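You operate a simulated robot arm through the tools that you are given. There is no shell and no other tool. Be economical: measure what you need, move in short steps, check, and stop when the job is done.

You run a simulated two-armed robot. Do the job below in one go: nothing can be reset, and whatever is moved stays where it is left.

TASK
Test the small grey coil off the stacks and stick on the label its result calls for.
Fine: coil on the rubber mat, one test clip on each end, dial at CLIPS; put the clips back on their pads before labelling; a good coil gets TESTED, else the open wire's name; leave the other coils. Set down upright: teal test clip, violet test clip.

It is judged by the outcome, as a careful person would: the job done as asked, and still so three seconds after it is handed in. It fails if anything else is knocked over, pushed out of place, dropped, spilled or broken.

THE ROBOT
Two 7-joint arms with two-finger parallel grippers on one trunk, on a base that drives. Base frame: it is fixed to the floor where the robot stands at the start and does not move with it; the origin is under the middle of the robot, x ahead of it, y to its left, z up. Units: mm, degrees, N and s.
The left shoulder is at the start at [50, 187, 1135], the right one opposite. Places, roughly: blue coil [3750, 250, 250]; dial of the test box [3900, 900, 900]; rubber mat on the TEST table [3600, 1200, 800]; teal pad by the test box [3900, 1000, 800]; teal test clip [3750, 1000, 750]; test button [3900, 600, 900]; violet pad by the test box [3900, 1000, 800]; violet test clip [4000, 1000, 750]. Payload 3.43 kg a hand.
The tool frame of a hand sits at the grasp point between the pads (the TCP): z along the fingers, y along the line on which they close. The tips reach 30 mm beyond it. Largest opening 94 mm; finger width 28, thickness 10; the body of the gripper, 50 by 96 mm, starts 55 mm behind the TCP.
Orientation is told as [roll, pitch, yaw] about the base's x, y, z axes, in that order, counted from this pose: with the fingers straight down and closing along the base's y, the tool's x points along the base's -x, its y along +y and its z along -z.

THE INTERFACE
- The arms move only by the tool play_rows. It takes "left_plan", "right_plan" or both (then of equal length, played together; a hand with none holds still); each is a list of rows, each a list of 7 numbers: the turn, a rotation vector about the tool's x, y, z in degrees, then the shift along the tool's x, y, z in mm, then the closure in counts, from 0 (fully open) to 255 (shut). In form: [[wx, wy, wz, x, y, z, fingers], ...]. A call has 1 to 10 rows; each row shifts and turns the commanded pose from where the row before left it, along the tool's axes as they then stand. Each row takes 0.2 s and may step no farther than 50 mm and 8.6 degrees from the row before; otherwise, or with a gripper value out of range, the whole call is refused. A pose out of reach is approached as far as the arm can. The call stops where the force on the tool passes 90 N (or 10 N more than at its start, if that is more) or the arm is blocked; 0.2 s more then pass. Each finger travels about 153 mm/s and halts on what it meets, pressing with about 34 N; the grip force reading is that of the motor and also rises with nothing between the fingers. The clock runs only during rows and for 0.2 s after the last one: add rows that do not move to give the fingers time. It gives the time, the measured TCP pose, the force on the tool (base axes), the opening and the grip force at its end, in the units of the frame above (readings bear some noise), with the torque about the TCP (base axes, N m) and any sound that the robot's microphone picked up, and new pictures: "show" is both (left out), scene, wrist or none (wrist: the cameras of the hands that moved).
- Cameras (640 x 400 px; columns grow to the right, rows downward): "scene" is now at [132.4, -49, 1298]; the picture's right is [-0.56, -0.83, 0.00], its down [-0.46, 0.32, -0.83] and it looks along [0.68, -0.47, -0.56] (base axes); focal length 270 px, centre (320, 200). "left" rides on the left gripper at [76, -14, -102] in its tool frame; the picture's right is [0.18, 0.98, 0.00], its down [-0.75, 0.14, -0.64] and it looks along [-0.63, 0.12, 0.77] (tool axes); focal length 243 px, centre (320, 200). "right" rides on the right gripper at [76, 14, -102] in its tool frame; the picture's right is [-0.18, 0.98, 0.00], its down [-0.75, -0.14, -0.64] and it looks along [-0.63, -0.12, 0.77] (tool axes); focal length 243 px, centre (320, 200). There is no depth. A picture from a camera that has moved, and an enlarged one, comes with that camera's place and axes in the base frame and with its lens.
- raise_lower(by): slides the trunk up (or, below 0, down) by that many mm; the arms and the scene camera ride with it, the base frame stays. It gives what a move gives, with no picture.
- drive_base(legs): drives the robot by 1 to 6 legs, each [ahead, left, turn to the left] in mm, mm and degrees, along the robot's own axes; the way and the turn of a leg run together, so that a leg with both is an arc; at most 1500 mm and 180 degrees a leg. The arms and the cameras ride along, it lands a little off, and it stops where it bumps. It gives what a move gives, and a new picture of the scene camera.
- head_to(pan, tilt): turns the head with the scene camera to pan (to the left, within 80 degrees either way) and tilt (down, from -29 to 69), counted from straight ahead of the robot. It gives what a move gives, and a new picture of the scene camera.
- inspect(camera, box): a new picture of the part [left, top, right, bottom] of that camera's present view, enlarged. The clock stands still meanwhile.
- close_job(): hands the job in; it is judged then, once.

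Work in short steps. Places have to be worked out from the pictures, the camera data and where the tool is seen: move nearer, look again, correct. Check each grasp and each placing, and mend what went wrong. You have 120 turns and 260 pictures in all, those below and enlarged ones among them. Open the grippers and draw the arms clear of the work before you hand the job in, unless the task says otherwise; then end with one line.

The tools are called after "Request:" by a JSON object that holds its "api" and its "payload". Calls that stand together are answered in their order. play_rows: Moves the arms, as the interface text tells. Its arguments: {"type":"object","properties":{"left_plan":{"type":"array","items":{"type":"array","items":{"type":"number"}}},"right_plan":{"type":"array","items":{"type":"array","items":{"type":"number"}}},"show":{"type":"string","enum":["both","scene","wrist","none"]}},"required":[]} The other tools are called the same way: raise_lower (by) slides the trunk up or down; drive_base (legs) drives the base; head_to (pan, tilt) turns the head that bears the scene camera; inspect (camera, box) takes an enlarged picture of a part of a camera's view; close_job () hands the job in.

At the start:

```text
time_s: 0.0
left_position: [401.2, -43.0, 999.1]
left_tool_rot: [-0.1, 0.0, -0.1]
left_ft_force: [-0.3, -0.2, -0.4]
left_torque: [0.01, 0.0, -0.03]
left_finger_gap: 94.2
left_grasp_force: 0.1
right_position: [296.4, -356.0, 1000.6]
right_tool_rot: [-0.1, -0.1, 0.0]
right_ft_force: [-0.1, -0.2, 0.4]
right_torque: [-0.01, -0.04, 0.02]
right_finger_gap: 94.1
right_grasp_force: 0.0
trunk travel left (down, up): [-350.0, 82.0]
robot x, y, heading: [-2.5, -0.5, -0.2]
head pan, tilt: [-34.3, 34.1]
```

scene: 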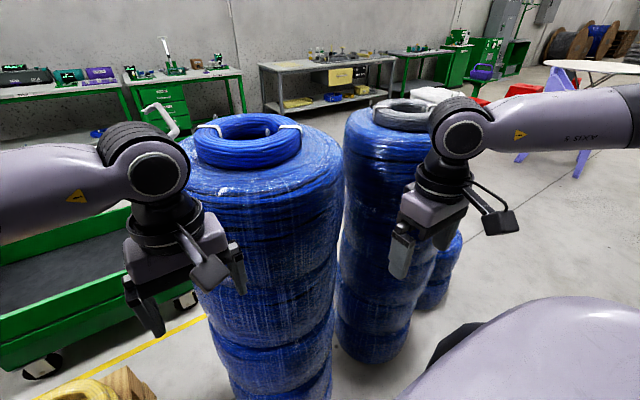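
right: 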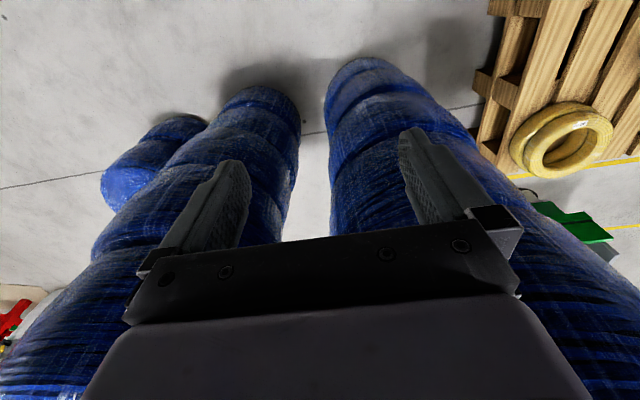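
left: 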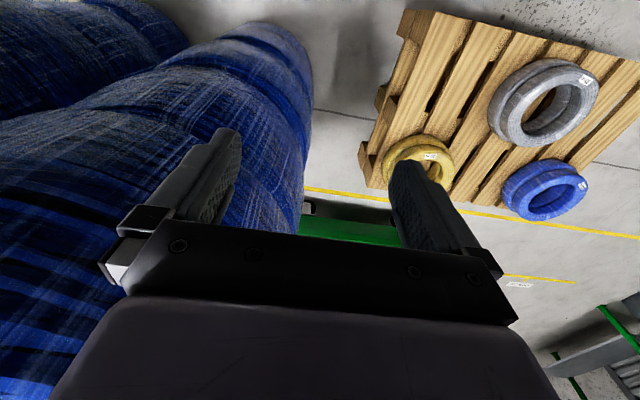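

The grey coil seems to sit on top of the far right stack. I look closer at it and at the tables.

Request:
{"api": "inspect", "payload": {"camera": "scene", "box": [320, 40, 520, 165]}}

Request:
{"api": "inspect", "payload": {"camera": "scene", "box": [0, 20, 260, 180]}}

Request:
{"api": "head_to", "payload": {"pan": 10, "tilt": 20}}

```text
3.20 times, centred on (420, 102) of scene
camera zoom: at [132.4, -49.0, 1298.0], right [-0.56, -0.83, 0.0], down [-0.46, 0.32, -0.83], along [0.68, -0.47, -0.56], focal length 866 px, centre (0, 512)
```

zoom: 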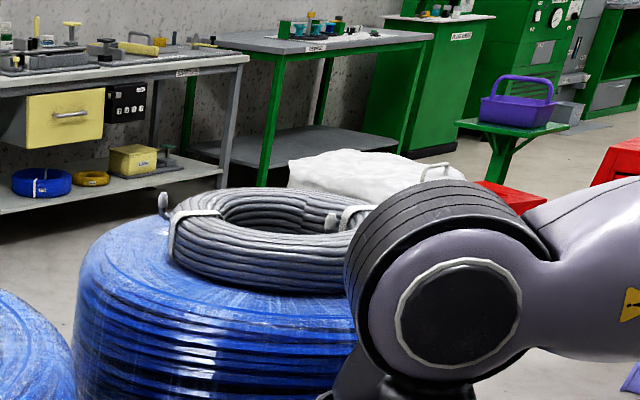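

```text
2.46 times, centred on (130, 100) of scene
camera zoom: at [132.4, -49.0, 1298.0], right [-0.56, -0.83, 0.0], down [-0.46, 0.32, -0.83], along [0.68, -0.47, -0.56], focal length 666 px, centre (788, 446)
```

zoom: 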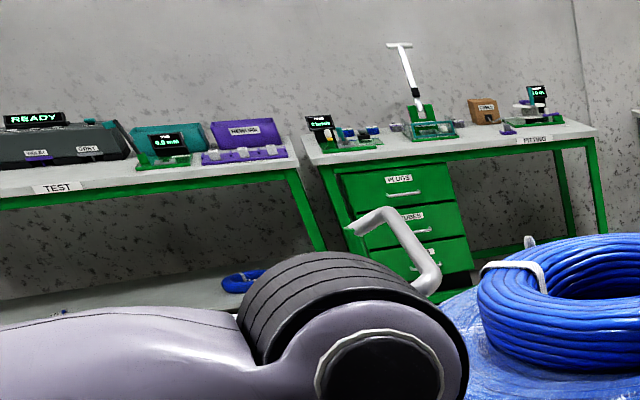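

```text
time_s: 1.1
left_position: [401.7, -44.2, 999.4]
left_tool_rot: [0.0, 0.0, -0.1]
left_ft_force: [0.0, -0.3, 1.1]
left_torque: [0.0, 0.01, 0.02]
left_finger_gap: 94.1
left_grasp_force: 0.0
right_position: [294.3, -355.1, 999.6]
right_tool_rot: [0.0, -0.1, -0.1]
right_ft_force: [0.2, 0.5, -0.4]
right_torque: [0.0, -0.01, 0.01]
right_finger_gap: 94.2
right_grasp_force: 0.1
trunk travel left (down, up): [-350.0, 82.0]
robot x, y, heading: [0.1, -1.2, -0.1]
head pan, tilt: [10.0, 20.0]
camera scene: at [151.0, 17.0, 1320.4], right [0.17, -0.98, 0.0], down [-0.34, -0.06, -0.94], along [0.93, 0.16, -0.34], focal length 270 px, centre (320, 200)
```

scene: 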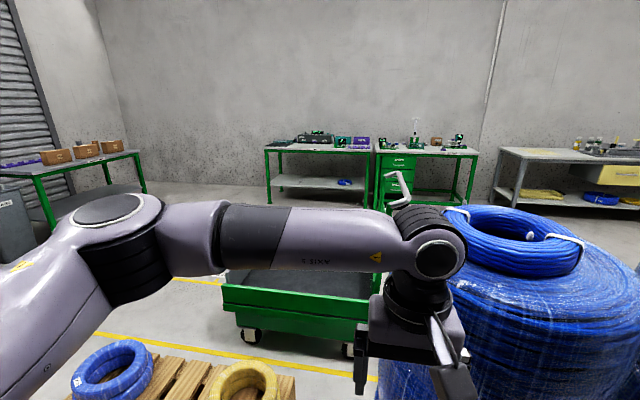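

Next I look around to map what surrounds the robot.

Request:
{"api": "head_to", "payload": {"pan": -70, "tilt": 30}}

Request:
{"api": "head_to", "payload": {"pan": 60, "tilt": 35}}

Request:
{"api": "head_to", "payload": {"pan": -25, "tilt": 55}}

```text
time_s: 2.6
left_position: [401.4, -44.5, 1000.2]
left_tool_rot: [0.1, 0.0, 0.0]
left_ft_force: [0.6, -1.0, 0.5]
left_torque: [-0.01, 0.01, 0.03]
left_finger_gap: 94.0
left_grasp_force: 0.0
right_position: [294.2, -355.2, 999.4]
right_tool_rot: [0.0, 0.0, 0.0]
right_ft_force: [-0.1, 0.1, -1.3]
right_torque: [0.05, 0.01, 0.0]
right_finger_gap: 94.1
right_grasp_force: 0.0
trunk travel left (down, up): [-350.0, 82.0]
robot x, y, heading: [-0.3, -0.2, 0.1]
head pan, tilt: [-70.0, 30.0]
camera scene: at [90.3, -84.1, 1304.4], right [-0.94, -0.34, 0.0], down [-0.17, 0.47, -0.87], along [0.3, -0.81, -0.5], focal length 270 px, centre (320, 200)
```

scene: 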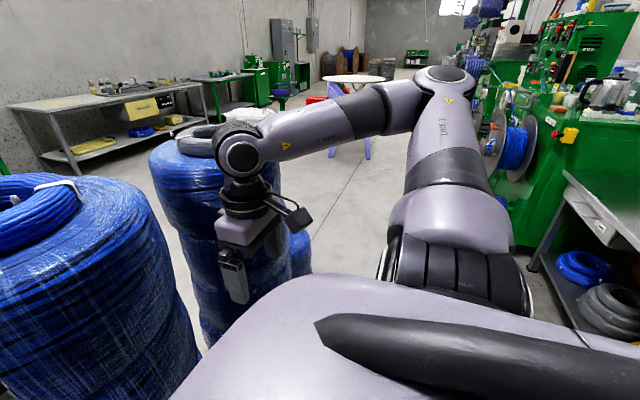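

```text
time_s: 4.8
left_position: [399.4, -44.7, 1000.2]
left_tool_rot: [0.0, 0.1, 0.0]
left_ft_force: [-0.7, 0.7, -0.4]
left_torque: [0.0, 0.0, 0.02]
left_finger_gap: 93.9
left_grasp_force: 0.0
right_position: [295.1, -355.5, 1000.8]
right_tool_rot: [0.0, 0.0, 0.0]
right_ft_force: [-1.2, -0.3, -0.3]
right_torque: [0.0, -0.03, -0.02]
right_finger_gap: 93.8
right_grasp_force: 0.0
trunk travel left (down, up): [-350.0, 82.0]
robot x, y, heading: [2.6, 1.3, 0.0]
head pan, tilt: [60.0, 35.0]
camera scene: at [103.4, 77.1, 1296.6], right [0.87, -0.5, 0.0], down [-0.29, -0.5, -0.82], along [0.41, 0.71, -0.57], focal length 270 px, centre (320, 200)
```

scene: 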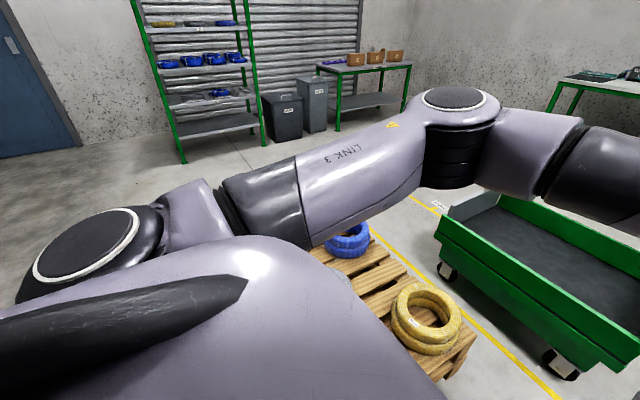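

```text
time_s: 6.3
left_position: [401.7, -44.2, 999.9]
left_tool_rot: [-0.1, 0.0, 0.0]
left_ft_force: [0.2, -0.5, 0.1]
left_torque: [0.02, 0.05, 0.0]
left_finger_gap: 94.1
left_grasp_force: 0.0
right_position: [296.0, -354.7, 1000.8]
right_tool_rot: [0.0, 0.0, 0.1]
right_ft_force: [0.4, 0.4, 0.4]
right_torque: [0.02, -0.04, 0.03]
right_finger_gap: 93.8
right_grasp_force: 0.0
trunk travel left (down, up): [-350.0, 82.0]
robot x, y, heading: [2.0, 0.9, -0.1]
head pan, tilt: [-25.0, 55.0]
camera scene: at [124.7, -29.5, 1268.4], right [-0.42, -0.91, 0.0], down [-0.74, 0.35, -0.57], along [0.52, -0.24, -0.82], focal length 270 px, centre (320, 200)
```

scene: 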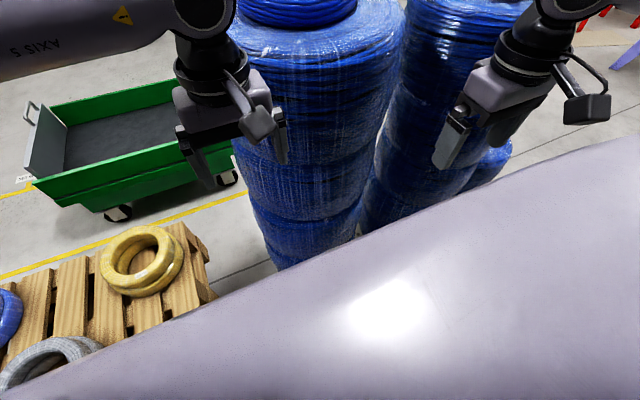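

By triangulating, I put the grey coil near [510, -520, 1130] on the far stack, with the blue one near [520, -184, 1148]. I raise the trunk, then lift the right hand so its camera can look at the grey coil from above.

Request:
{"api": "raise_lower", "payload": {"by": 80}}

Request:
{"api": "play_rows", "payload": {"right_plan": [[0, 0, 0, 0, 0, -45, 0], [0, 0, 0, 0, 0, -45, 0], [0, 0, 0, 0, 0, -45, 0], [0, 0, 0, 0, 0, -45, 0], [0, 0, 0, -20, -40, 0, 0], [0, 0, 0, -20, -40, 0, 0], [0, 0, 0, -20, -40, 0, 0], [0, 0, 0, -20, -20, 0, 0]], "show": "both"}}

```text
time_s: 7.5
left_position: [400.6, -43.2, 1079.9]
left_tool_rot: [0.0, 0.0, 0.0]
left_ft_force: [-0.3, -0.5, -0.2]
left_torque: [0.01, 0.0, 0.0]
left_finger_gap: 94.2
left_grasp_force: 0.0
right_position: [295.5, -356.6, 1079.4]
right_tool_rot: [0.0, 0.0, -0.1]
right_ft_force: [-0.2, -0.1, -0.2]
right_torque: [0.05, 0.0, 0.03]
right_finger_gap: 93.8
right_grasp_force: 0.0
trunk travel left (down, up): [-430.0, 2.0]
robot x, y, heading: [-0.5, 2.1, -0.2]
head pan, tilt: [-25.0, 55.0]
```

```text
time_s: 9.3
left_position: [401.7, -45.9, 1079.6]
left_tool_rot: [0.0, 0.0, 0.0]
left_ft_force: [0.5, -0.2, -1.1]
left_torque: [-0.03, -0.01, -0.03]
left_finger_gap: 94.2
left_grasp_force: 0.2
right_position: [374.8, -499.8, 1258.5]
right_tool_rot: [0.1, 0.1, -0.1]
right_ft_force: [-1.1, -0.4, -0.3]
right_torque: [0.03, -0.03, 0.0]
right_finger_gap: 93.9
right_grasp_force: 0.0
trunk travel left (down, up): [-430.0, 2.0]
robot x, y, heading: [1.7, 0.6, -0.1]
head pan, tilt: [-25.0, 55.0]
camera scene: at [125.5, -30.4, 1348.2], right [-0.42, -0.91, 0.0], down [-0.74, 0.35, -0.57], along [0.52, -0.24, -0.82], focal length 270 px, centre (320, 200)
camera right: at [298.4, -485.3, 1359.7], right [0.18, 0.98, 0.0], down [0.75, -0.14, 0.64], along [0.63, -0.12, -0.77], focal length 243 px, centre (320, 200)
```

scene: 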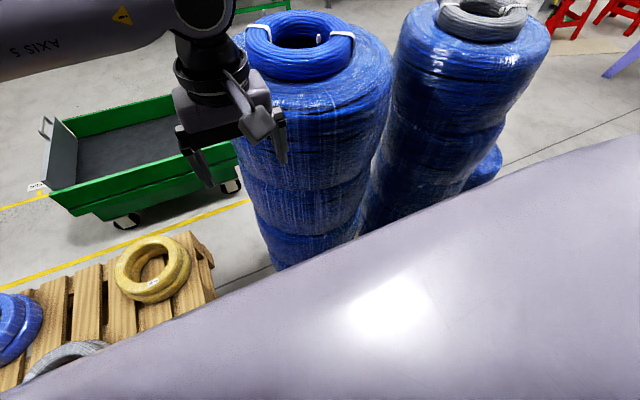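
right: 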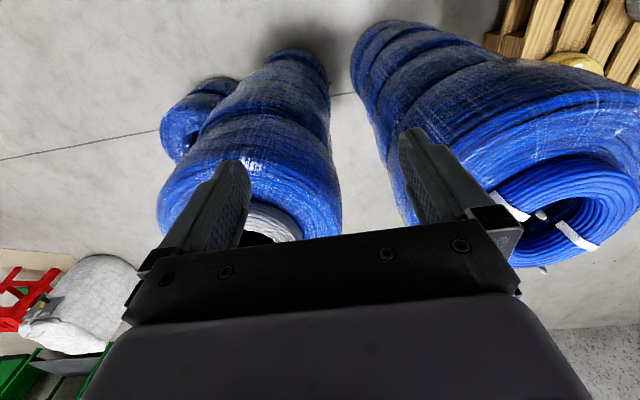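

The wider baseline moves the grey coil out to about [584, -630, 1075]. I shift the hand toward it and turn the head there for a better fix.

Request:
{"api": "play_rows", "payload": {"right_plan": [[0, 0, 0, -10, -45, 0, 0], [0, 0, 0, -10, -45, 0, 0], [0, 0, 0, -10, -30, 0, 0], [0, 0, 0, 0, 0, 0, 0]], "show": "wrist"}}

Request:
{"api": "head_to", "payload": {"pan": -48, "tilt": 25}}

```text
time_s: 10.3
left_position: [400.8, -44.1, 1079.6]
left_tool_rot: [0.0, 0.0, 0.0]
left_ft_force: [0.1, -0.7, 0.1]
left_torque: [0.0, 0.02, 0.02]
left_finger_gap: 94.0
left_grasp_force: 0.1
right_position: [374.7, -509.8, 1255.0]
right_tool_rot: [0.0, -0.1, -0.2]
right_ft_force: [-0.1, 0.3, 0.2]
right_torque: [-0.01, 0.0, -0.03]
right_finger_gap: 93.9
right_grasp_force: 0.0
right hand out of reach, approached as far as the arm can: row 1, 2, 3
trunk travel left (down, up): [-430.0, 2.0]
robot x, y, heading: [2.9, 0.8, 0.0]
head pan, tilt: [-25.0, 55.0]
camera right: at [297.1, -495.7, 1355.8], right [0.19, 0.98, 0.0], down [0.75, -0.14, 0.64], along [0.63, -0.12, -0.77], focal length 243 px, centre (320, 200)
```

right: 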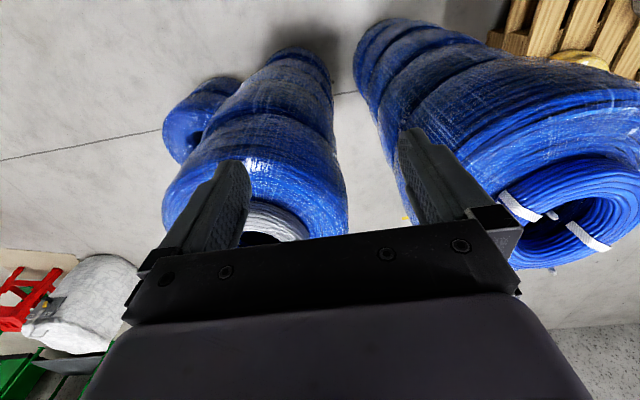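

```text
time_s: 11.3
left_position: [401.1, -45.0, 1080.7]
left_tool_rot: [0.0, 0.1, 0.1]
left_ft_force: [0.5, -0.5, -0.5]
left_torque: [0.01, -0.03, 0.04]
left_finger_gap: 93.9
left_grasp_force: 0.0
right_position: [373.5, -508.8, 1254.3]
right_tool_rot: [0.0, -0.1, -0.1]
right_ft_force: [-0.2, -0.4, 0.3]
right_torque: [0.02, 0.0, 0.03]
right_finger_gap: 93.9
right_grasp_force: 0.0
trunk travel left (down, up): [-430.0, 2.0]
robot x, y, heading: [4.2, 1.6, 0.0]
head pan, tilt: [-48.0, 25.0]
camera scene: at [121.0, -67.5, 1392.3], right [-0.74, -0.67, 0.0], down [-0.28, 0.31, -0.91], along [0.61, -0.67, -0.42], focal length 270 px, centre (320, 200)
```

scene: 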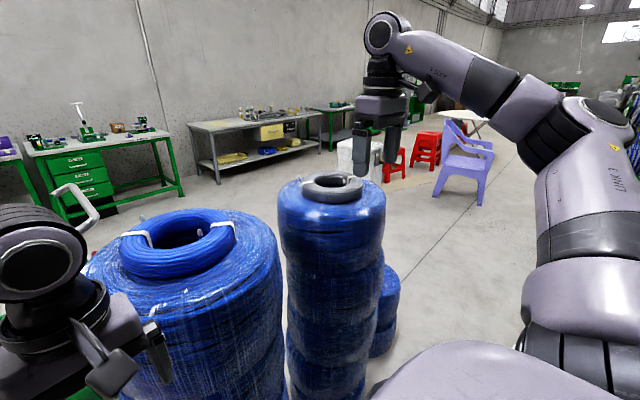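

The right hand can't reach that far: the coil is near [620, -670, 1065]. I retract the left hand away from the near stack and then drive the robot to its right.

Request:
{"api": "play_rows", "payload": {"left_plan": [[0, 0, 0, 40, 20, -20, 0], [0, 0, 0, 40, 20, -20, 0], [0, 0, 0, 40, 20, -20, 0], [0, 0, 0, 30, 20, -20, 0], [0, 0, 0, 0, 0, -30, 0], [0, 0, 0, 0, 0, -30, 0]], "right_plan": [[0, 0, 0, 30, 10, 0, 0], [0, 0, 0, 30, 10, 0, 0], [0, 0, 0, 30, 0, 0, 0], [0, 0, 0, 20, 0, 0, 0], [0, 0, 0, 0, 0, 0, 0], [0, 0, 0, 0, 0, 0, 0]], "show": "none"}}

Request:
{"api": "drive_base", "payload": {"legs": [[0, -500, 0]]}}

```text
time_s: 12.7
left_position: [253.0, 37.7, 1220.7]
left_tool_rot: [-0.1, 0.0, 0.1]
left_ft_force: [0.8, 0.1, -0.3]
left_torque: [-0.04, 0.0, -0.03]
left_finger_gap: 94.0
left_grasp_force: 0.1
right_position: [266.4, -491.8, 1252.8]
right_tool_rot: [-0.1, 0.1, 0.0]
right_ft_force: [-0.1, 0.2, -0.8]
right_torque: [0.02, -0.02, 0.01]
right_finger_gap: 93.9
right_grasp_force: 0.0
trunk travel left (down, up): [-430.0, 2.0]
robot x, y, heading: [-1.9, -1.7, -0.0]
head pan, tilt: [-48.0, 25.0]
```

```text
time_s: 17.4
left_position: [250.9, -447.2, 1219.7]
left_tool_rot: [0.0, 0.0, -0.2]
left_ft_force: [-0.4, 1.1, -0.3]
left_torque: [0.03, 0.01, -0.05]
left_finger_gap: 93.9
left_grasp_force: 0.1
right_position: [264.1, -977.5, 1252.3]
right_tool_rot: [0.0, 0.0, -0.2]
right_ft_force: [0.3, 0.3, -0.3]
right_torque: [-0.05, 0.01, 0.02]
right_finger_gap: 94.1
right_grasp_force: 0.1
trunk travel left (down, up): [-430.0, 2.0]
robot x, y, heading: [-2.3, -483.2, -0.2]
head pan, tilt: [-48.0, 25.0]
camera scene: at [119.7, -552.3, 1392.4], right [-0.75, -0.67, 0.0], down [-0.28, 0.32, -0.91], along [0.6, -0.68, -0.42], focal length 270 px, centre (320, 200)
```

scene: 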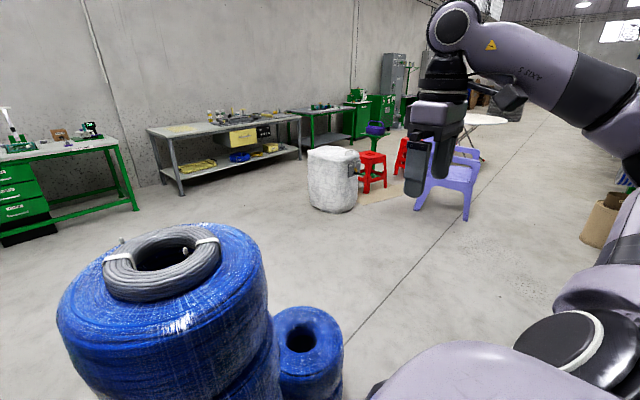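

The coil now triangulates to about [614, -660, 1075]. I check the clearance in front of the base before edging ahead.

Request:
{"api": "head_to", "payload": {"pan": -10, "tilt": 60}}

```text
time_s: 18.5
left_position: [251.0, -448.0, 1218.4]
left_tool_rot: [-0.1, -0.1, -0.3]
left_ft_force: [0.1, -0.1, 0.9]
left_torque: [0.0, -0.01, 0.0]
left_finger_gap: 94.0
left_grasp_force: 0.0
right_position: [263.0, -978.1, 1252.4]
right_tool_rot: [0.0, 0.1, -0.3]
right_ft_force: [-0.2, 0.4, 0.5]
right_torque: [0.0, -0.01, -0.01]
right_finger_gap: 93.9
right_grasp_force: 0.1
trunk travel left (down, up): [-430.0, 2.0]
robot x, y, heading: [1.9, -482.8, -0.3]
head pan, tilt: [-10.0, 60.0]
camera scene: at [124.1, -495.3, 1342.4], right [-0.18, -0.98, 0.0], down [-0.85, 0.15, -0.5], along [0.49, -0.09, -0.87], focal length 270 px, centre (320, 200)
```

scene: 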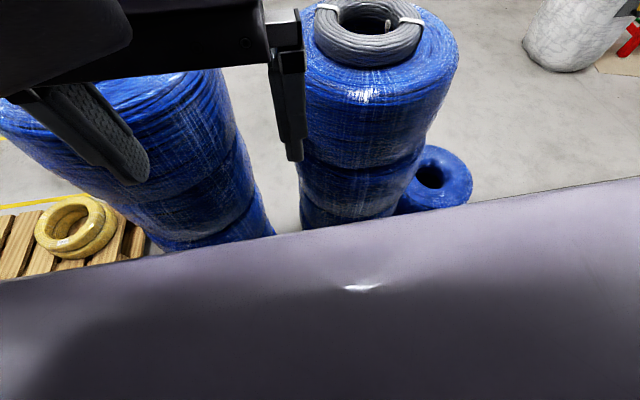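

The body hides the base from the head camera. I tip the left hand back so its wrist camera sees the base's front edge and the floor gap to the stack.

Request:
{"api": "play_rows", "payload": {"left_plan": [[0, 8, 0, 0, 0, 0, 0], [0, 8, 0, 0, 0, 0, 0], [0, 8, 0, 0, 0, 0, 0], [0, 8, 0, 0, 0, 0, 0]], "show": "wrist"}}

```text
time_s: 19.5
left_position: [251.8, -446.7, 1219.8]
left_tool_rot: [0.0, 32.1, -0.2]
left_ft_force: [-0.5, 1.0, -0.2]
left_torque: [-0.03, -0.03, -0.01]
left_finger_gap: 93.9
left_grasp_force: 0.1
right_position: [262.9, -978.6, 1253.9]
right_tool_rot: [0.1, 0.0, -0.2]
right_ft_force: [0.1, -0.2, -0.1]
right_torque: [0.01, -0.01, 0.0]
right_finger_gap: 94.2
right_grasp_force: 0.0
trunk travel left (down, up): [-430.0, 2.0]
robot x, y, heading: [1.0, -482.6, -0.2]
head pan, tilt: [-10.0, 60.0]
camera left: at [241.4, -461.2, 1346.4], right [-0.15, 0.98, 0.1], down [0.98, 0.14, 0.14], along [0.13, 0.12, -0.98], focal length 243 px, centre (320, 200)
```

left: 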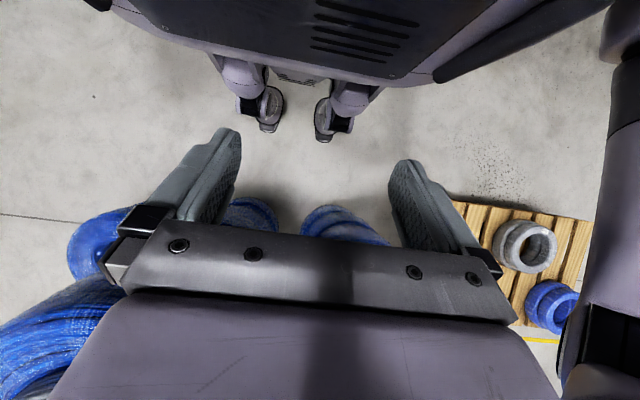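

The front castors are at x≈90 and the stack starts near x≈450, so there is plenty of clearance. I level and pull back the left hand, then drive 150 ahead.

Request:
{"api": "play_rows", "payload": {"left_plan": [[0, -8, 0, 0, 0, 0, 0], [0, -8, 0, 0, 0, 0, 0], [0, -8, 0, 0, 0, 0, 0], [0, -8, 0, 0, 0, 0, 0], [0, 0, 0, 0, 45, 0, 0], [0, 0, 0, 0, 45, 0, 0], [0, 0, 0, 0, 45, 0, 0], [0, 0, 0, 0, 45, 0, 0]], "show": "none"}}

Request:
{"api": "drive_base", "payload": {"legs": [[150, -30, 0]]}}

Request:
{"api": "head_to", "payload": {"pan": -22, "tilt": 40}}

```text
time_s: 21.3
left_position: [252.5, -271.0, 1219.8]
left_tool_rot: [-0.1, 0.0, -0.3]
left_ft_force: [-0.7, 0.1, 0.3]
left_torque: [-0.03, -0.05, 0.03]
left_finger_gap: 94.3
left_grasp_force: 0.0
right_position: [262.3, -977.8, 1253.1]
right_tool_rot: [-0.1, -0.1, -0.2]
right_ft_force: [0.2, 0.2, 1.3]
right_torque: [-0.01, 0.0, 0.02]
right_finger_gap: 94.1
right_grasp_force: 0.1
trunk travel left (down, up): [-430.0, 2.0]
robot x, y, heading: [-3.8, -488.4, -0.2]
head pan, tilt: [-10.0, 60.0]
```

```text
time_s: 22.7
left_position: [405.7, -301.5, 1219.2]
left_tool_rot: [0.0, 0.0, -0.2]
left_ft_force: [-0.5, 0.4, -0.5]
left_torque: [0.0, 0.03, 0.01]
left_finger_gap: 94.2
left_grasp_force: 0.0
right_position: [416.7, -1008.0, 1253.9]
right_tool_rot: [0.0, 0.0, -0.2]
right_ft_force: [-0.1, 0.2, 1.0]
right_torque: [0.03, 0.07, 0.0]
right_finger_gap: 94.0
right_grasp_force: 0.0
trunk travel left (down, up): [-430.0, 2.0]
robot x, y, heading: [148.7, -515.5, -0.1]
head pan, tilt: [-10.0, 60.0]
camera scene: at [277.0, -525.7, 1342.2], right [-0.18, -0.98, 0.0], down [-0.85, 0.15, -0.5], along [0.49, -0.09, -0.87], focal length 270 px, centre (320, 200)
```

scene: 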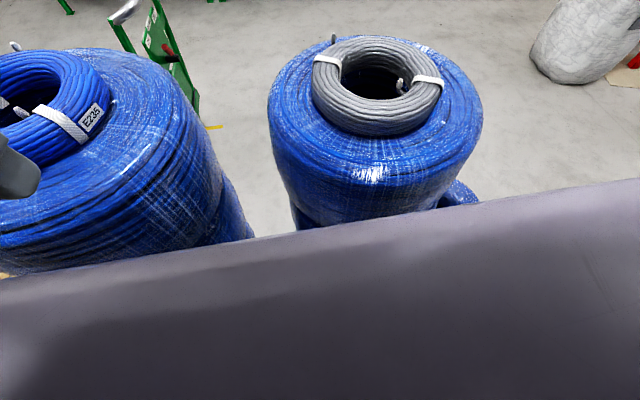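

```text
time_s: 23.5
left_position: [406.5, -301.7, 1218.8]
left_tool_rot: [0.0, 0.0, -0.1]
left_ft_force: [0.8, 0.4, 0.3]
left_torque: [-0.01, 0.01, 0.0]
left_finger_gap: 93.9
left_grasp_force: 0.0
right_position: [415.6, -1008.0, 1252.5]
right_tool_rot: [0.1, 0.0, -0.2]
right_ft_force: [0.1, 0.1, 0.2]
right_torque: [0.0, -0.01, 0.02]
right_finger_gap: 94.1
right_grasp_force: 0.0
trunk travel left (down, up): [-430.0, 2.0]
robot x, y, heading: [152.8, -512.4, 0.0]
head pan, tilt: [-22.0, 40.0]
camera scene: at [289.3, -545.8, 1369.0], right [-0.38, -0.93, 0.0], down [-0.6, 0.24, -0.77], along [0.71, -0.29, -0.64], focal length 270 px, centre (320, 200)
```

scene: 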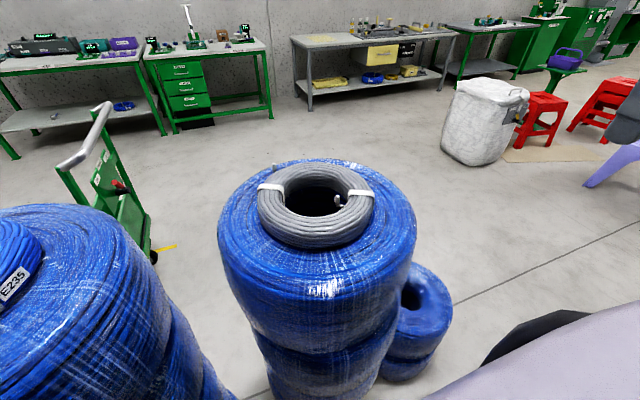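

The coil is confirmed near [607, -669, 1075], about 190 mm across with a 100 mm hole. I zoom in on it and on the test table.

Request:
{"api": "inspect", "payload": {"camera": "scene", "box": [230, 140, 410, 255]}}

Request:
{"api": "inspect", "payload": {"camera": "scene", "box": [0, 0, 280, 170]}}

```text
3.48 times, centred on (320, 198) of scene
camera zoom: at [289.3, -545.8, 1369.0], right [-0.38, -0.93, 0.0], down [-0.6, 0.24, -0.77], along [0.71, -0.29, -0.64], focal length 941 px, centre (320, 209)
```

zoom: 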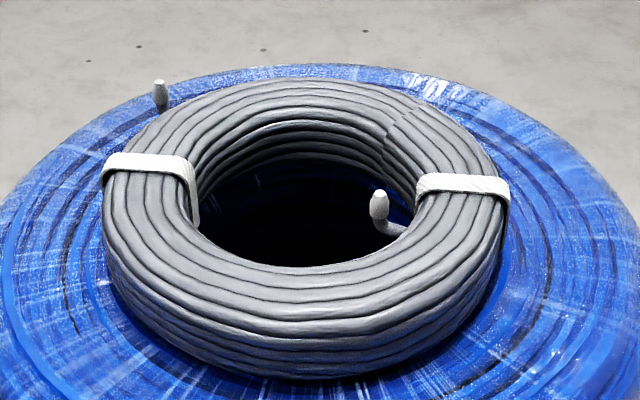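

```text
2.29 times, centred on (140, 85) of scene
camera zoom: at [289.3, -545.8, 1369.0], right [-0.38, -0.93, 0.0], down [-0.6, 0.24, -0.77], along [0.71, -0.29, -0.64], focal length 618 px, centre (731, 463)
```

zoom: 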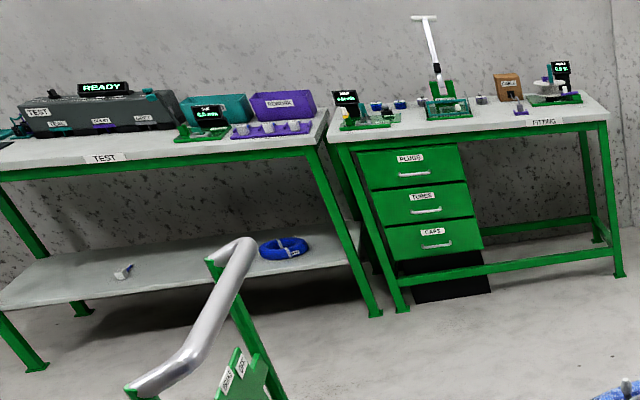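

Both wire ends stand up with white tips: one at the outer left-rear, one inside the hole at right. The front of the ring is free, so I plan to pinch it there with the fingers closing along x. I move the right hand over it and start the yaw.

Request:
{"api": "play_rows", "payload": {"right_plan": [[0, 0, 0, 0, 48, 0, 0], [0, 0, 0, 0, 48, 0, 0], [0, 0, 0, 0, 48, 0, 0], [0, 0, 0, 0, 48, 0, 0], [0, 0, 0, 0, 48, 0, 0], [0, 0, 0, 0, 48, 0, 0], [0, 0, 0, -35, 40, 0, 0], [0, 0, 0, -40, 0, 0, 0]], "show": "none"}}

Request:
{"api": "play_rows", "payload": {"right_plan": [[0, 0, -8.5, 0, 0, 0, 0], [0, 0, -8.5, 0, 0, 0, 0], [0, 0, -8.5, 0, 0, 0, 0], [0, 0, -8.5, 0, 0, 0, 0], [0, 0, -8.5, 0, 0, 0, 0], [0, 0, -8.5, 0, 0, 0, 0], [0, 0, -8.5, 0, 0, 0, 0], [0, 0, -8.5, 0, 0, 0, 0]], "show": "both"}}

```text
refused: row 7 steps farther than a row can; nothing moved
```

```text
time_s: 25.3
left_position: [405.8, -302.0, 1218.6]
left_tool_rot: [-0.1, 0.1, -0.2]
left_ft_force: [0.4, 0.1, 0.3]
left_torque: [0.01, 0.0, 0.0]
left_finger_gap: 93.9
left_grasp_force: 0.1
right_position: [390.5, -792.0, 1212.2]
right_tool_rot: [0.0, 0.0, 67.8]
right_ft_force: [0.3, 0.4, 0.0]
right_torque: [0.0, 0.01, 0.04]
right_finger_gap: 94.0
right_grasp_force: 0.1
right hand out of reach, approached as far as the arm can: row 1, 2, 3, 4, 5, 6, 7, 8
trunk travel left (down, up): [-430.0, 2.0]
robot x, y, heading: [150.5, -510.7, -0.1]
head pan, tilt: [-22.0, 40.0]
camera scene: at [289.0, -545.1, 1369.1], right [-0.38, -0.93, 0.0], down [-0.59, 0.24, -0.77], along [0.71, -0.29, -0.64], focal length 270 px, centre (320, 200)
camera right: at [348.3, -857.0, 1314.2], right [-0.84, 0.54, 0.0], down [0.42, 0.65, 0.64], along [0.35, 0.54, -0.77], focal length 243 px, centre (320, 200)
```

scene: 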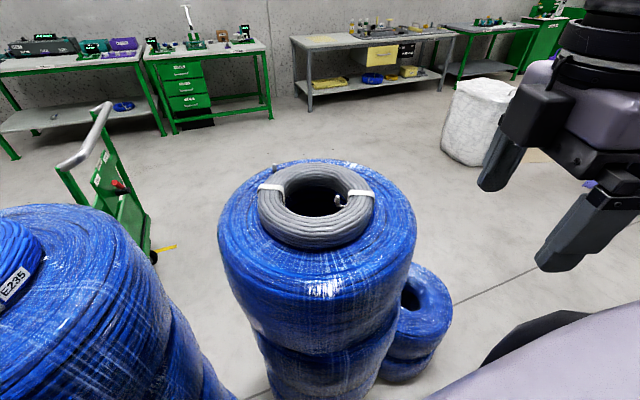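
right: 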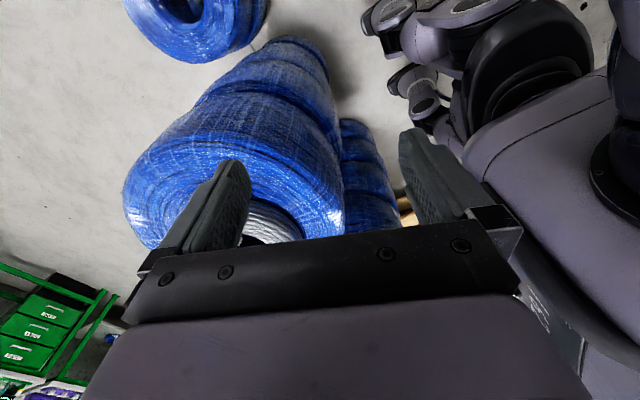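

The hand ended at [390, -792, 1212] with yaw 68. That closes along the ring's front radial direction, so I use it. I move over the front of the ring, near [542, -643].

Request:
{"api": "play_rows", "payload": {"right_plan": [[0, 0, 0, -39, -17, 0, 0], [0, 0, 0, -39, -17, 0, 0], [0, 0, 0, -39, -17, 0, 0], [0, 0, 0, -39, -17, 0, 0], [0, 0, 0, -39, -17, 0, 0], [0, 0, 0, 0, 0, 0, 0]], "show": "both"}}

```text
time_s: 26.7
left_position: [406.5, -301.8, 1220.1]
left_tool_rot: [0.0, 0.0, -0.2]
left_ft_force: [0.9, -0.2, -0.2]
left_torque: [0.04, -0.02, 0.01]
left_finger_gap: 93.9
left_grasp_force: 0.0
right_position: [525.1, -650.9, 1210.4]
right_tool_rot: [0.0, -0.1, 67.6]
right_ft_force: [-0.3, -0.5, -1.1]
right_torque: [-0.02, -0.01, 0.0]
right_finger_gap: 93.8
right_grasp_force: 0.1
right hand out of reach, approached as far as the arm can: row 5
trunk travel left (down, up): [-430.0, 2.0]
robot x, y, heading: [153.7, -514.1, -0.4]
head pan, tilt: [-22.0, 40.0]
camera scene: at [289.4, -545.8, 1369.0], right [-0.38, -0.93, 0.0], down [-0.6, 0.24, -0.77], along [0.71, -0.29, -0.64], focal length 270 px, centre (320, 200)
camera right: at [483.3, -715.8, 1312.2], right [-0.84, 0.55, 0.0], down [0.42, 0.64, 0.64], along [0.35, 0.54, -0.77], focal length 243 px, centre (320, 200)
```

scene: 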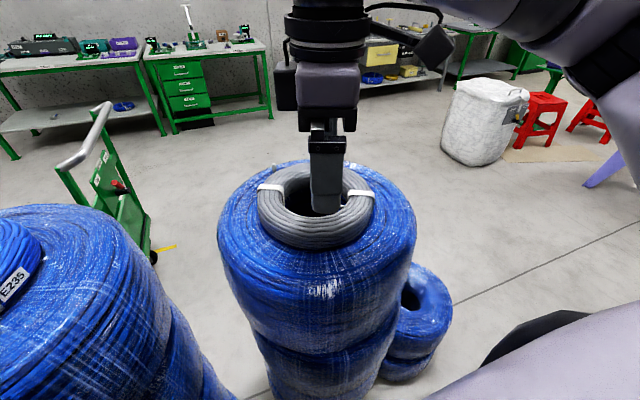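
right: 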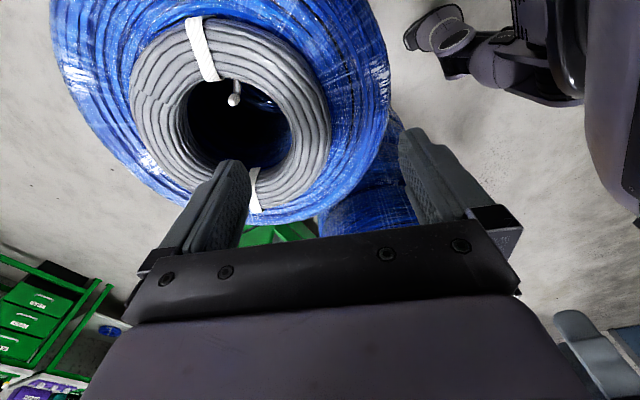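

The reach limit stops me a little short, but reach grows lower down. I descend 70 and look again to refine the height and centre.

Request:
{"api": "play_rows", "payload": {"right_plan": [[0, 0, 0, 0, 0, 35, 0], [0, 0, 0, 0, 0, 35, 0], [0, 0, 0, -13, -13, 0, 0], [0, 0, 0, 0, 0, 0, 0]], "show": "both"}}

```text
time_s: 27.7
left_position: [405.9, -301.5, 1219.9]
left_tool_rot: [0.0, 0.0, -0.2]
left_ft_force: [-0.3, -0.2, -1.0]
left_torque: [0.0, 0.0, 0.01]
left_finger_gap: 94.0
left_grasp_force: 0.1
right_position: [530.3, -639.8, 1137.8]
right_tool_rot: [-0.1, -0.1, 67.6]
right_ft_force: [0.4, -0.5, 0.3]
right_torque: [0.01, -0.01, 0.0]
right_finger_gap: 94.0
right_grasp_force: 0.0
right hand out of reach, approached as far as the arm can: row 3
trunk travel left (down, up): [-430.0, 2.0]
robot x, y, heading: [151.8, -514.9, -0.3]
head pan, tilt: [-22.0, 40.0]
camera scene: at [289.2, -546.1, 1369.1], right [-0.38, -0.93, 0.0], down [-0.59, 0.24, -0.77], along [0.71, -0.29, -0.64], focal length 270 px, centre (320, 200)
camera right: at [488.2, -705.7, 1240.1], right [-0.84, 0.54, 0.0], down [0.42, 0.64, 0.64], along [0.35, 0.54, -0.77], focal length 243 px, centre (320, 200)
```

scene: 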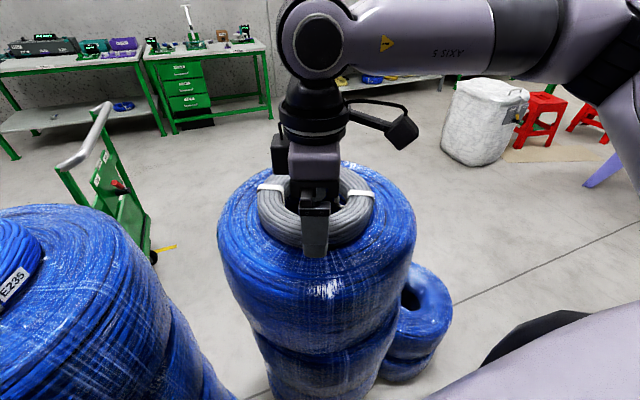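
right: 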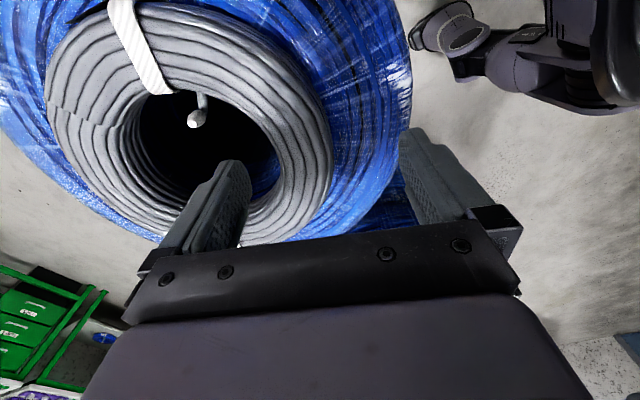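

Cross-checking both cameras puts the coil centre at ≈[605, -672], ring top ≈1085, R≈90. The fingers straddle the tube already (radius 34–128), so I lower toward z≈1080 while edging inward.

Request:
{"api": "play_rows", "payload": {"right_plan": [[0, 0, 0, 0, -3, 20, 0], [0, 0, 0, 0, -3, 15, 0], [0, 0, 0, 0, -3, 12, 0], [0, 0, 0, 0, -3, 8, 0], [0, 0, 0, 0, 0, 0, 0]], "show": "both"}}

```text
time_s: 28.9
left_position: [402.6, -301.6, 1221.0]
left_tool_rot: [0.0, -0.3, -0.1]
left_ft_force: [-0.7, 0.2, 0.1]
left_torque: [0.01, 0.0, 0.01]
left_finger_gap: 93.9
left_grasp_force: 0.1
right_position: [530.2, -642.7, 1088.7]
right_tool_rot: [-0.5, -0.5, 67.5]
right_ft_force: [-0.3, -8.3, 60.4]
right_torque: [0.11, 3.08, 0.59]
right_finger_gap: 91.7
right_grasp_force: 0.1
right hand out of reach, approached as far as the arm can: row 2, 4
trunk travel left (down, up): [-430.0, 2.0]
robot x, y, heading: [152.9, -515.7, -0.1]
head pan, tilt: [-22.0, 40.0]
camera scene: at [285.7, -546.0, 1370.4], right [-0.38, -0.93, 0.0], down [-0.59, 0.24, -0.77], along [0.71, -0.29, -0.64], focal length 270 px, centre (320, 200)
camera right: at [486.7, -708.7, 1189.3], right [-0.84, 0.55, -0.01], down [0.41, 0.64, 0.65], along [0.36, 0.54, -0.76], focal length 243 px, centre (320, 200)
```

scene: 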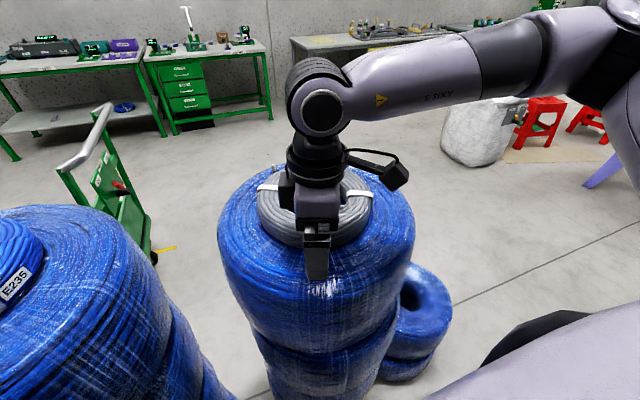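
right: 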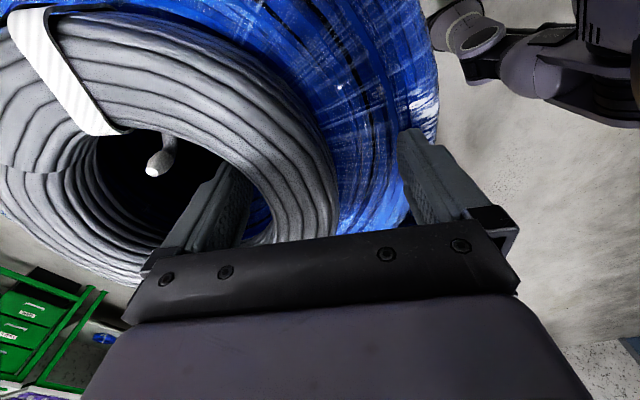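

The outer fingertip rests on the stack top (60 N, tip z≈1058), and the inner finger is in the hole. I back off 5 mm and close.

Request:
{"api": "play_rows", "payload": {"right_plan": [[0, 0, 0, 0, 0, -6, 0], [0, 0, 0, 0, 0, 0, 0], [0, 0, 0, 0, 0, 0, 120], [0, 0, 0, 0, 0, 0, 255], [0, 0, 0, 0, 0, 0, 255], [0, 0, 0, 0, 0, 0, 255]], "show": "both"}}

```text
time_s: 30.3
left_position: [404.6, -302.5, 1218.6]
left_tool_rot: [-0.1, -0.1, -0.2]
left_ft_force: [-0.2, 1.0, 0.8]
left_torque: [0.03, 0.05, -0.01]
left_finger_gap: 93.9
left_grasp_force: 0.0
right_position: [530.4, -643.9, 1088.1]
right_tool_rot: [-0.3, 0.0, 67.8]
right_ft_force: [-5.3, 4.7, 10.6]
right_torque: [0.49, 0.17, 0.21]
right_finger_gap: 43.6
right_grasp_force: 34.2
trunk travel left (down, up): [-430.0, 2.0]
robot x, y, heading: [151.8, -515.9, -0.3]
head pan, tilt: [-22.0, 40.0]
camera scene: at [287.7, -545.0, 1369.2], right [-0.38, -0.93, 0.0], down [-0.59, 0.24, -0.77], along [0.71, -0.29, -0.64], focal length 270 px, centre (320, 200)
camera right: at [487.5, -707.6, 1189.7], right [-0.84, 0.54, 0.0], down [0.41, 0.64, 0.64], along [0.35, 0.54, -0.77], focal length 243 px, centre (320, 200)
```

scene: 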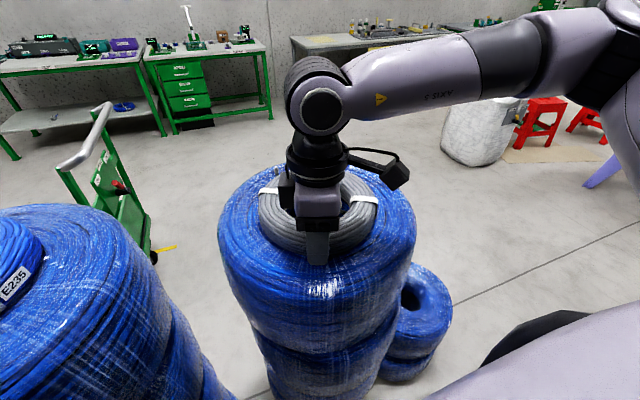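
right: 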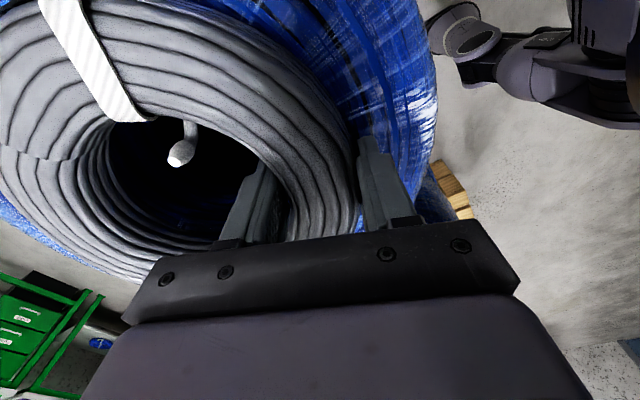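

The tube is gripped at 43.6 mm with 34 N. I lift slowly.

Request:
{"api": "play_rows", "payload": {"right_plan": [[0, 0, 0, 0, 0, -10, 255], [0, 0, 0, 0, 0, -15, 255], [0, 0, 0, 0, 0, -20, 255], [0, 0, 0, 0, 0, -25, 255], [0, 0, 0, 0, 0, -30, 255], [0, 0, 0, 0, 0, 0, 255]], "show": "both"}}

```text
time_s: 31.7
left_position: [406.6, -300.9, 1220.0]
left_tool_rot: [0.0, 0.0, -0.2]
left_ft_force: [0.3, -0.5, 0.0]
left_torque: [-0.01, 0.0, -0.01]
left_finger_gap: 93.9
left_grasp_force: 0.0
right_position: [527.8, -645.5, 1185.6]
right_tool_rot: [0.0, -0.2, 67.7]
right_ft_force: [-0.7, 0.1, -6.4]
right_torque: [0.15, 0.42, 0.0]
right_finger_gap: 43.5
right_grasp_force: 34.1
right hand out of reach, approached as far as the arm can: row 2, 5
trunk travel left (down, up): [-430.0, 2.0]
robot x, y, heading: [154.7, -516.6, -0.4]
head pan, tilt: [-22.0, 40.0]
camera scene: at [289.9, -546.0, 1369.0], right [-0.38, -0.93, 0.0], down [-0.6, 0.24, -0.77], along [0.71, -0.29, -0.64], focal length 270 px, centre (320, 200)
camera right: at [485.7, -710.4, 1286.5], right [-0.84, 0.54, 0.0], down [0.42, 0.64, 0.64], along [0.35, 0.54, -0.77], focal length 243 px, centre (320, 200)
```

scene: 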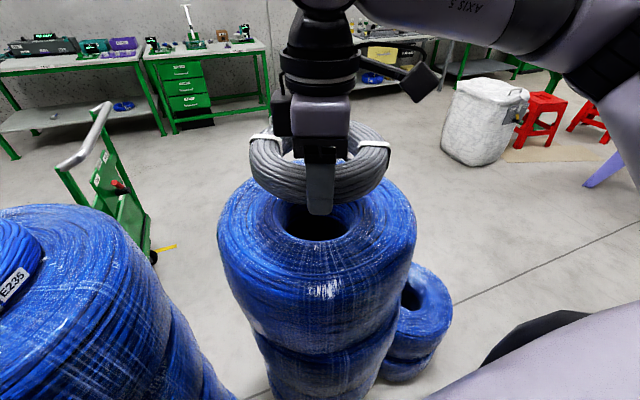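
right: 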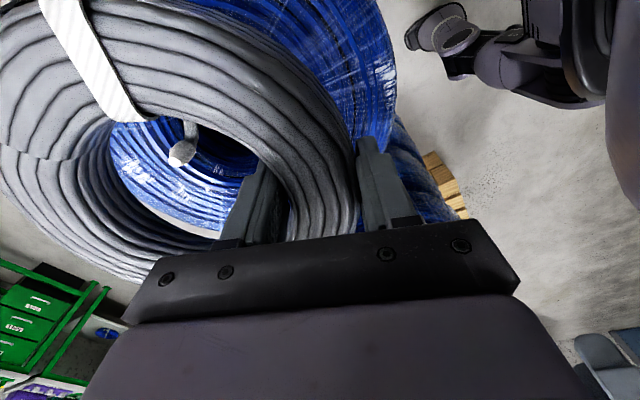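

The coil is held (about 6 N). I back away, go around the right of the stacks, and move ahead toward the tables.

Request:
{"api": "drive_base", "payload": {"legs": [[-250, 0, 0], [0, -1080, 0], [1300, 0, 0]]}}

Request:
{"api": "head_to", "payload": {"pan": 25, "tilt": 25}}

```text
time_s: 49.0
left_position: [1464.4, -1317.9, 1218.8]
left_tool_rot: [0.0, 0.1, 2.4]
left_ft_force: [-0.5, 0.0, 0.2]
left_torque: [0.02, -0.03, -0.01]
left_finger_gap: 94.1
left_grasp_force: 0.0
right_position: [1602.2, -1656.3, 1184.1]
right_tool_rot: [0.0, -0.1, 70.2]
right_ft_force: [-1.0, -0.3, -5.0]
right_torque: [0.15, 0.41, 0.01]
right_finger_gap: 43.6
right_grasp_force: 34.2
trunk travel left (down, up): [-430.0, 2.0]
robot x, y, heading: [1217.6, -1545.0, 2.6]
head pan, tilt: [-22.0, 40.0]
camera scene: at [1358.9, -1567.2, 1369.0], right [-0.34, -0.94, 0.0], down [-0.61, 0.22, -0.77], along [0.72, -0.26, -0.64], focal length 270 px, centre (320, 200)
```

scene: 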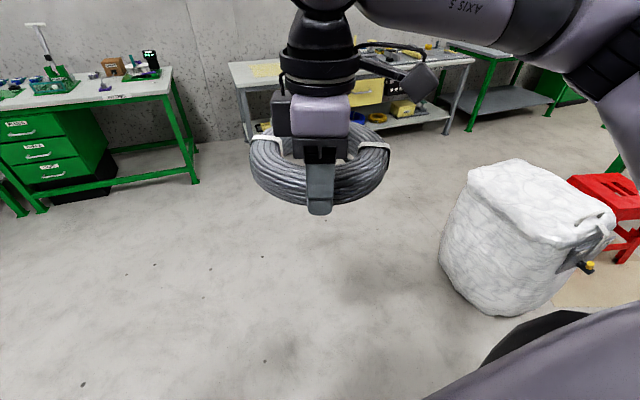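

```text
time_s: 50.2
left_position: [1463.1, -1317.7, 1219.2]
left_tool_rot: [0.0, 0.0, 2.4]
left_ft_force: [0.6, 0.4, 0.1]
left_torque: [0.0, 0.01, 0.01]
left_finger_gap: 93.7
left_grasp_force: 0.1
right_position: [1601.7, -1654.8, 1184.8]
right_tool_rot: [0.0, -0.2, 70.2]
right_ft_force: [0.2, 0.8, -5.3]
right_torque: [0.15, 0.39, 0.03]
right_finger_gap: 43.4
right_grasp_force: 34.1
trunk travel left (down, up): [-430.0, 2.0]
robot x, y, heading: [1217.8, -1540.9, 2.3]
head pan, tilt: [25.0, 25.0]
camera scene: at [1360.5, -1496.3, 1392.3], right [0.46, -0.89, 0.0], down [-0.38, -0.19, -0.91], along [0.81, 0.42, -0.42], focal length 270 px, centre (320, 200)
```

scene: 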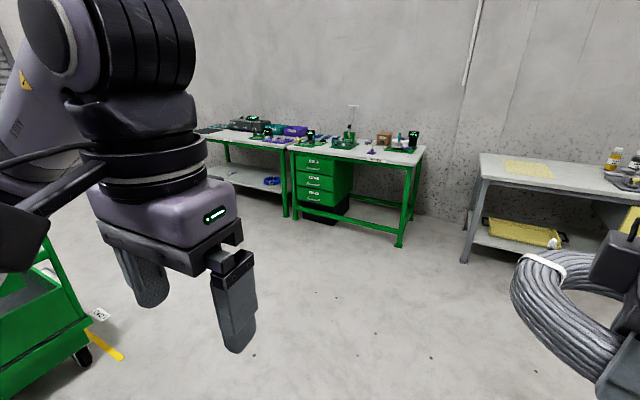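

The lane is free; the FITTING and TEST tables have their fronts near x≈3530, and the cart ends around x≈1750. I drive ahead and then sidestep left to face the TEST table.

Request:
{"api": "drive_base", "payload": {"legs": [[1400, 60, -2.4], [0, 1200, 0], [0, 1150, 0]]}}

Request:
{"api": "head_to", "payload": {"pan": 0, "tilt": 25}}

```text
time_s: 77.4
left_position: [2861.0, 1099.7, 1219.9]
left_tool_rot: [-0.1, 0.1, 1.3]
left_ft_force: [0.3, 0.0, 0.3]
left_torque: [-0.01, -0.01, -0.05]
left_finger_gap: 94.0
left_grasp_force: 0.1
right_position: [2992.3, 758.5, 1184.4]
right_tool_rot: [0.0, -0.1, 69.2]
right_ft_force: [0.7, -0.5, -5.6]
right_torque: [0.15, 0.39, 0.04]
right_finger_gap: 43.4
right_grasp_force: 34.3
trunk travel left (down, up): [-430.0, 2.0]
robot x, y, heading: [2613.3, 879.9, 1.0]
head pan, tilt: [25.0, 25.0]
camera scene: at [2754.5, 922.8, 1392.3], right [0.44, -0.9, 0.0], down [-0.38, -0.19, -0.91], along [0.81, 0.4, -0.42], focal length 270 px, centre (320, 200)
```

scene: 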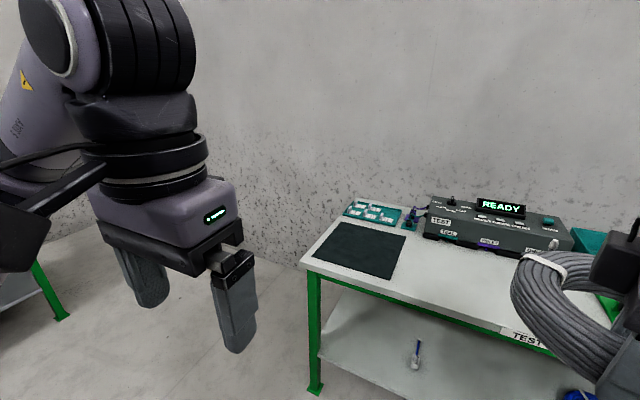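

```text
time_s: 78.3
left_position: [2861.5, 1098.8, 1218.2]
left_tool_rot: [0.1, 0.1, 1.3]
left_ft_force: [-0.1, 1.2, 0.0]
left_torque: [0.01, 0.0, -0.01]
left_finger_gap: 93.9
left_grasp_force: 0.1
right_position: [2992.0, 759.2, 1184.5]
right_tool_rot: [0.0, -0.1, 69.2]
right_ft_force: [0.4, -0.3, -6.0]
right_torque: [0.11, 0.4, 0.04]
right_finger_gap: 43.5
right_grasp_force: 33.7
trunk travel left (down, up): [-430.0, 2.0]
robot x, y, heading: [2619.0, 881.7, 1.2]
head pan, tilt: [0.0, 25.0]
camera scene: at [2764.0, 884.1, 1392.3], right [0.02, -1.0, 0.0], down [-0.42, -0.01, -0.91], along [0.91, 0.02, -0.42], focal length 270 px, centre (320, 200)
```

scene: 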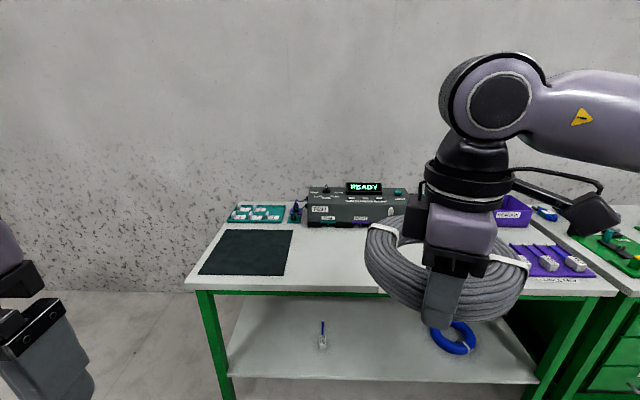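

Request:
{"api": "inspect", "payload": {"camera": "scene", "box": [190, 170, 430, 320]}}

```text
2.67 times, centred on (310, 245) of scene
camera zoom: at [2764.0, 884.1, 1392.3], right [0.02, -1.0, 0.0], down [-0.42, -0.01, -0.91], along [0.91, 0.02, -0.42], focal length 722 px, centre (347, 80)
```

zoom: 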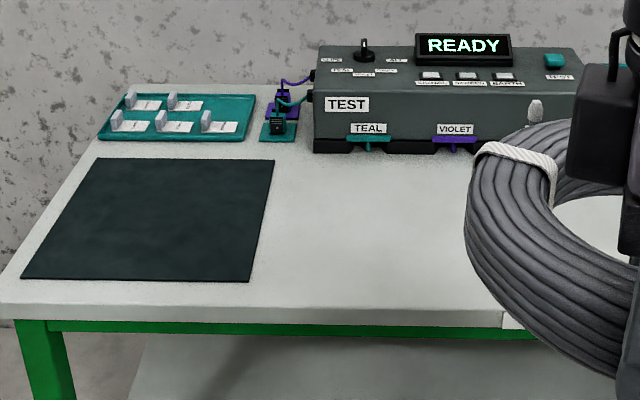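

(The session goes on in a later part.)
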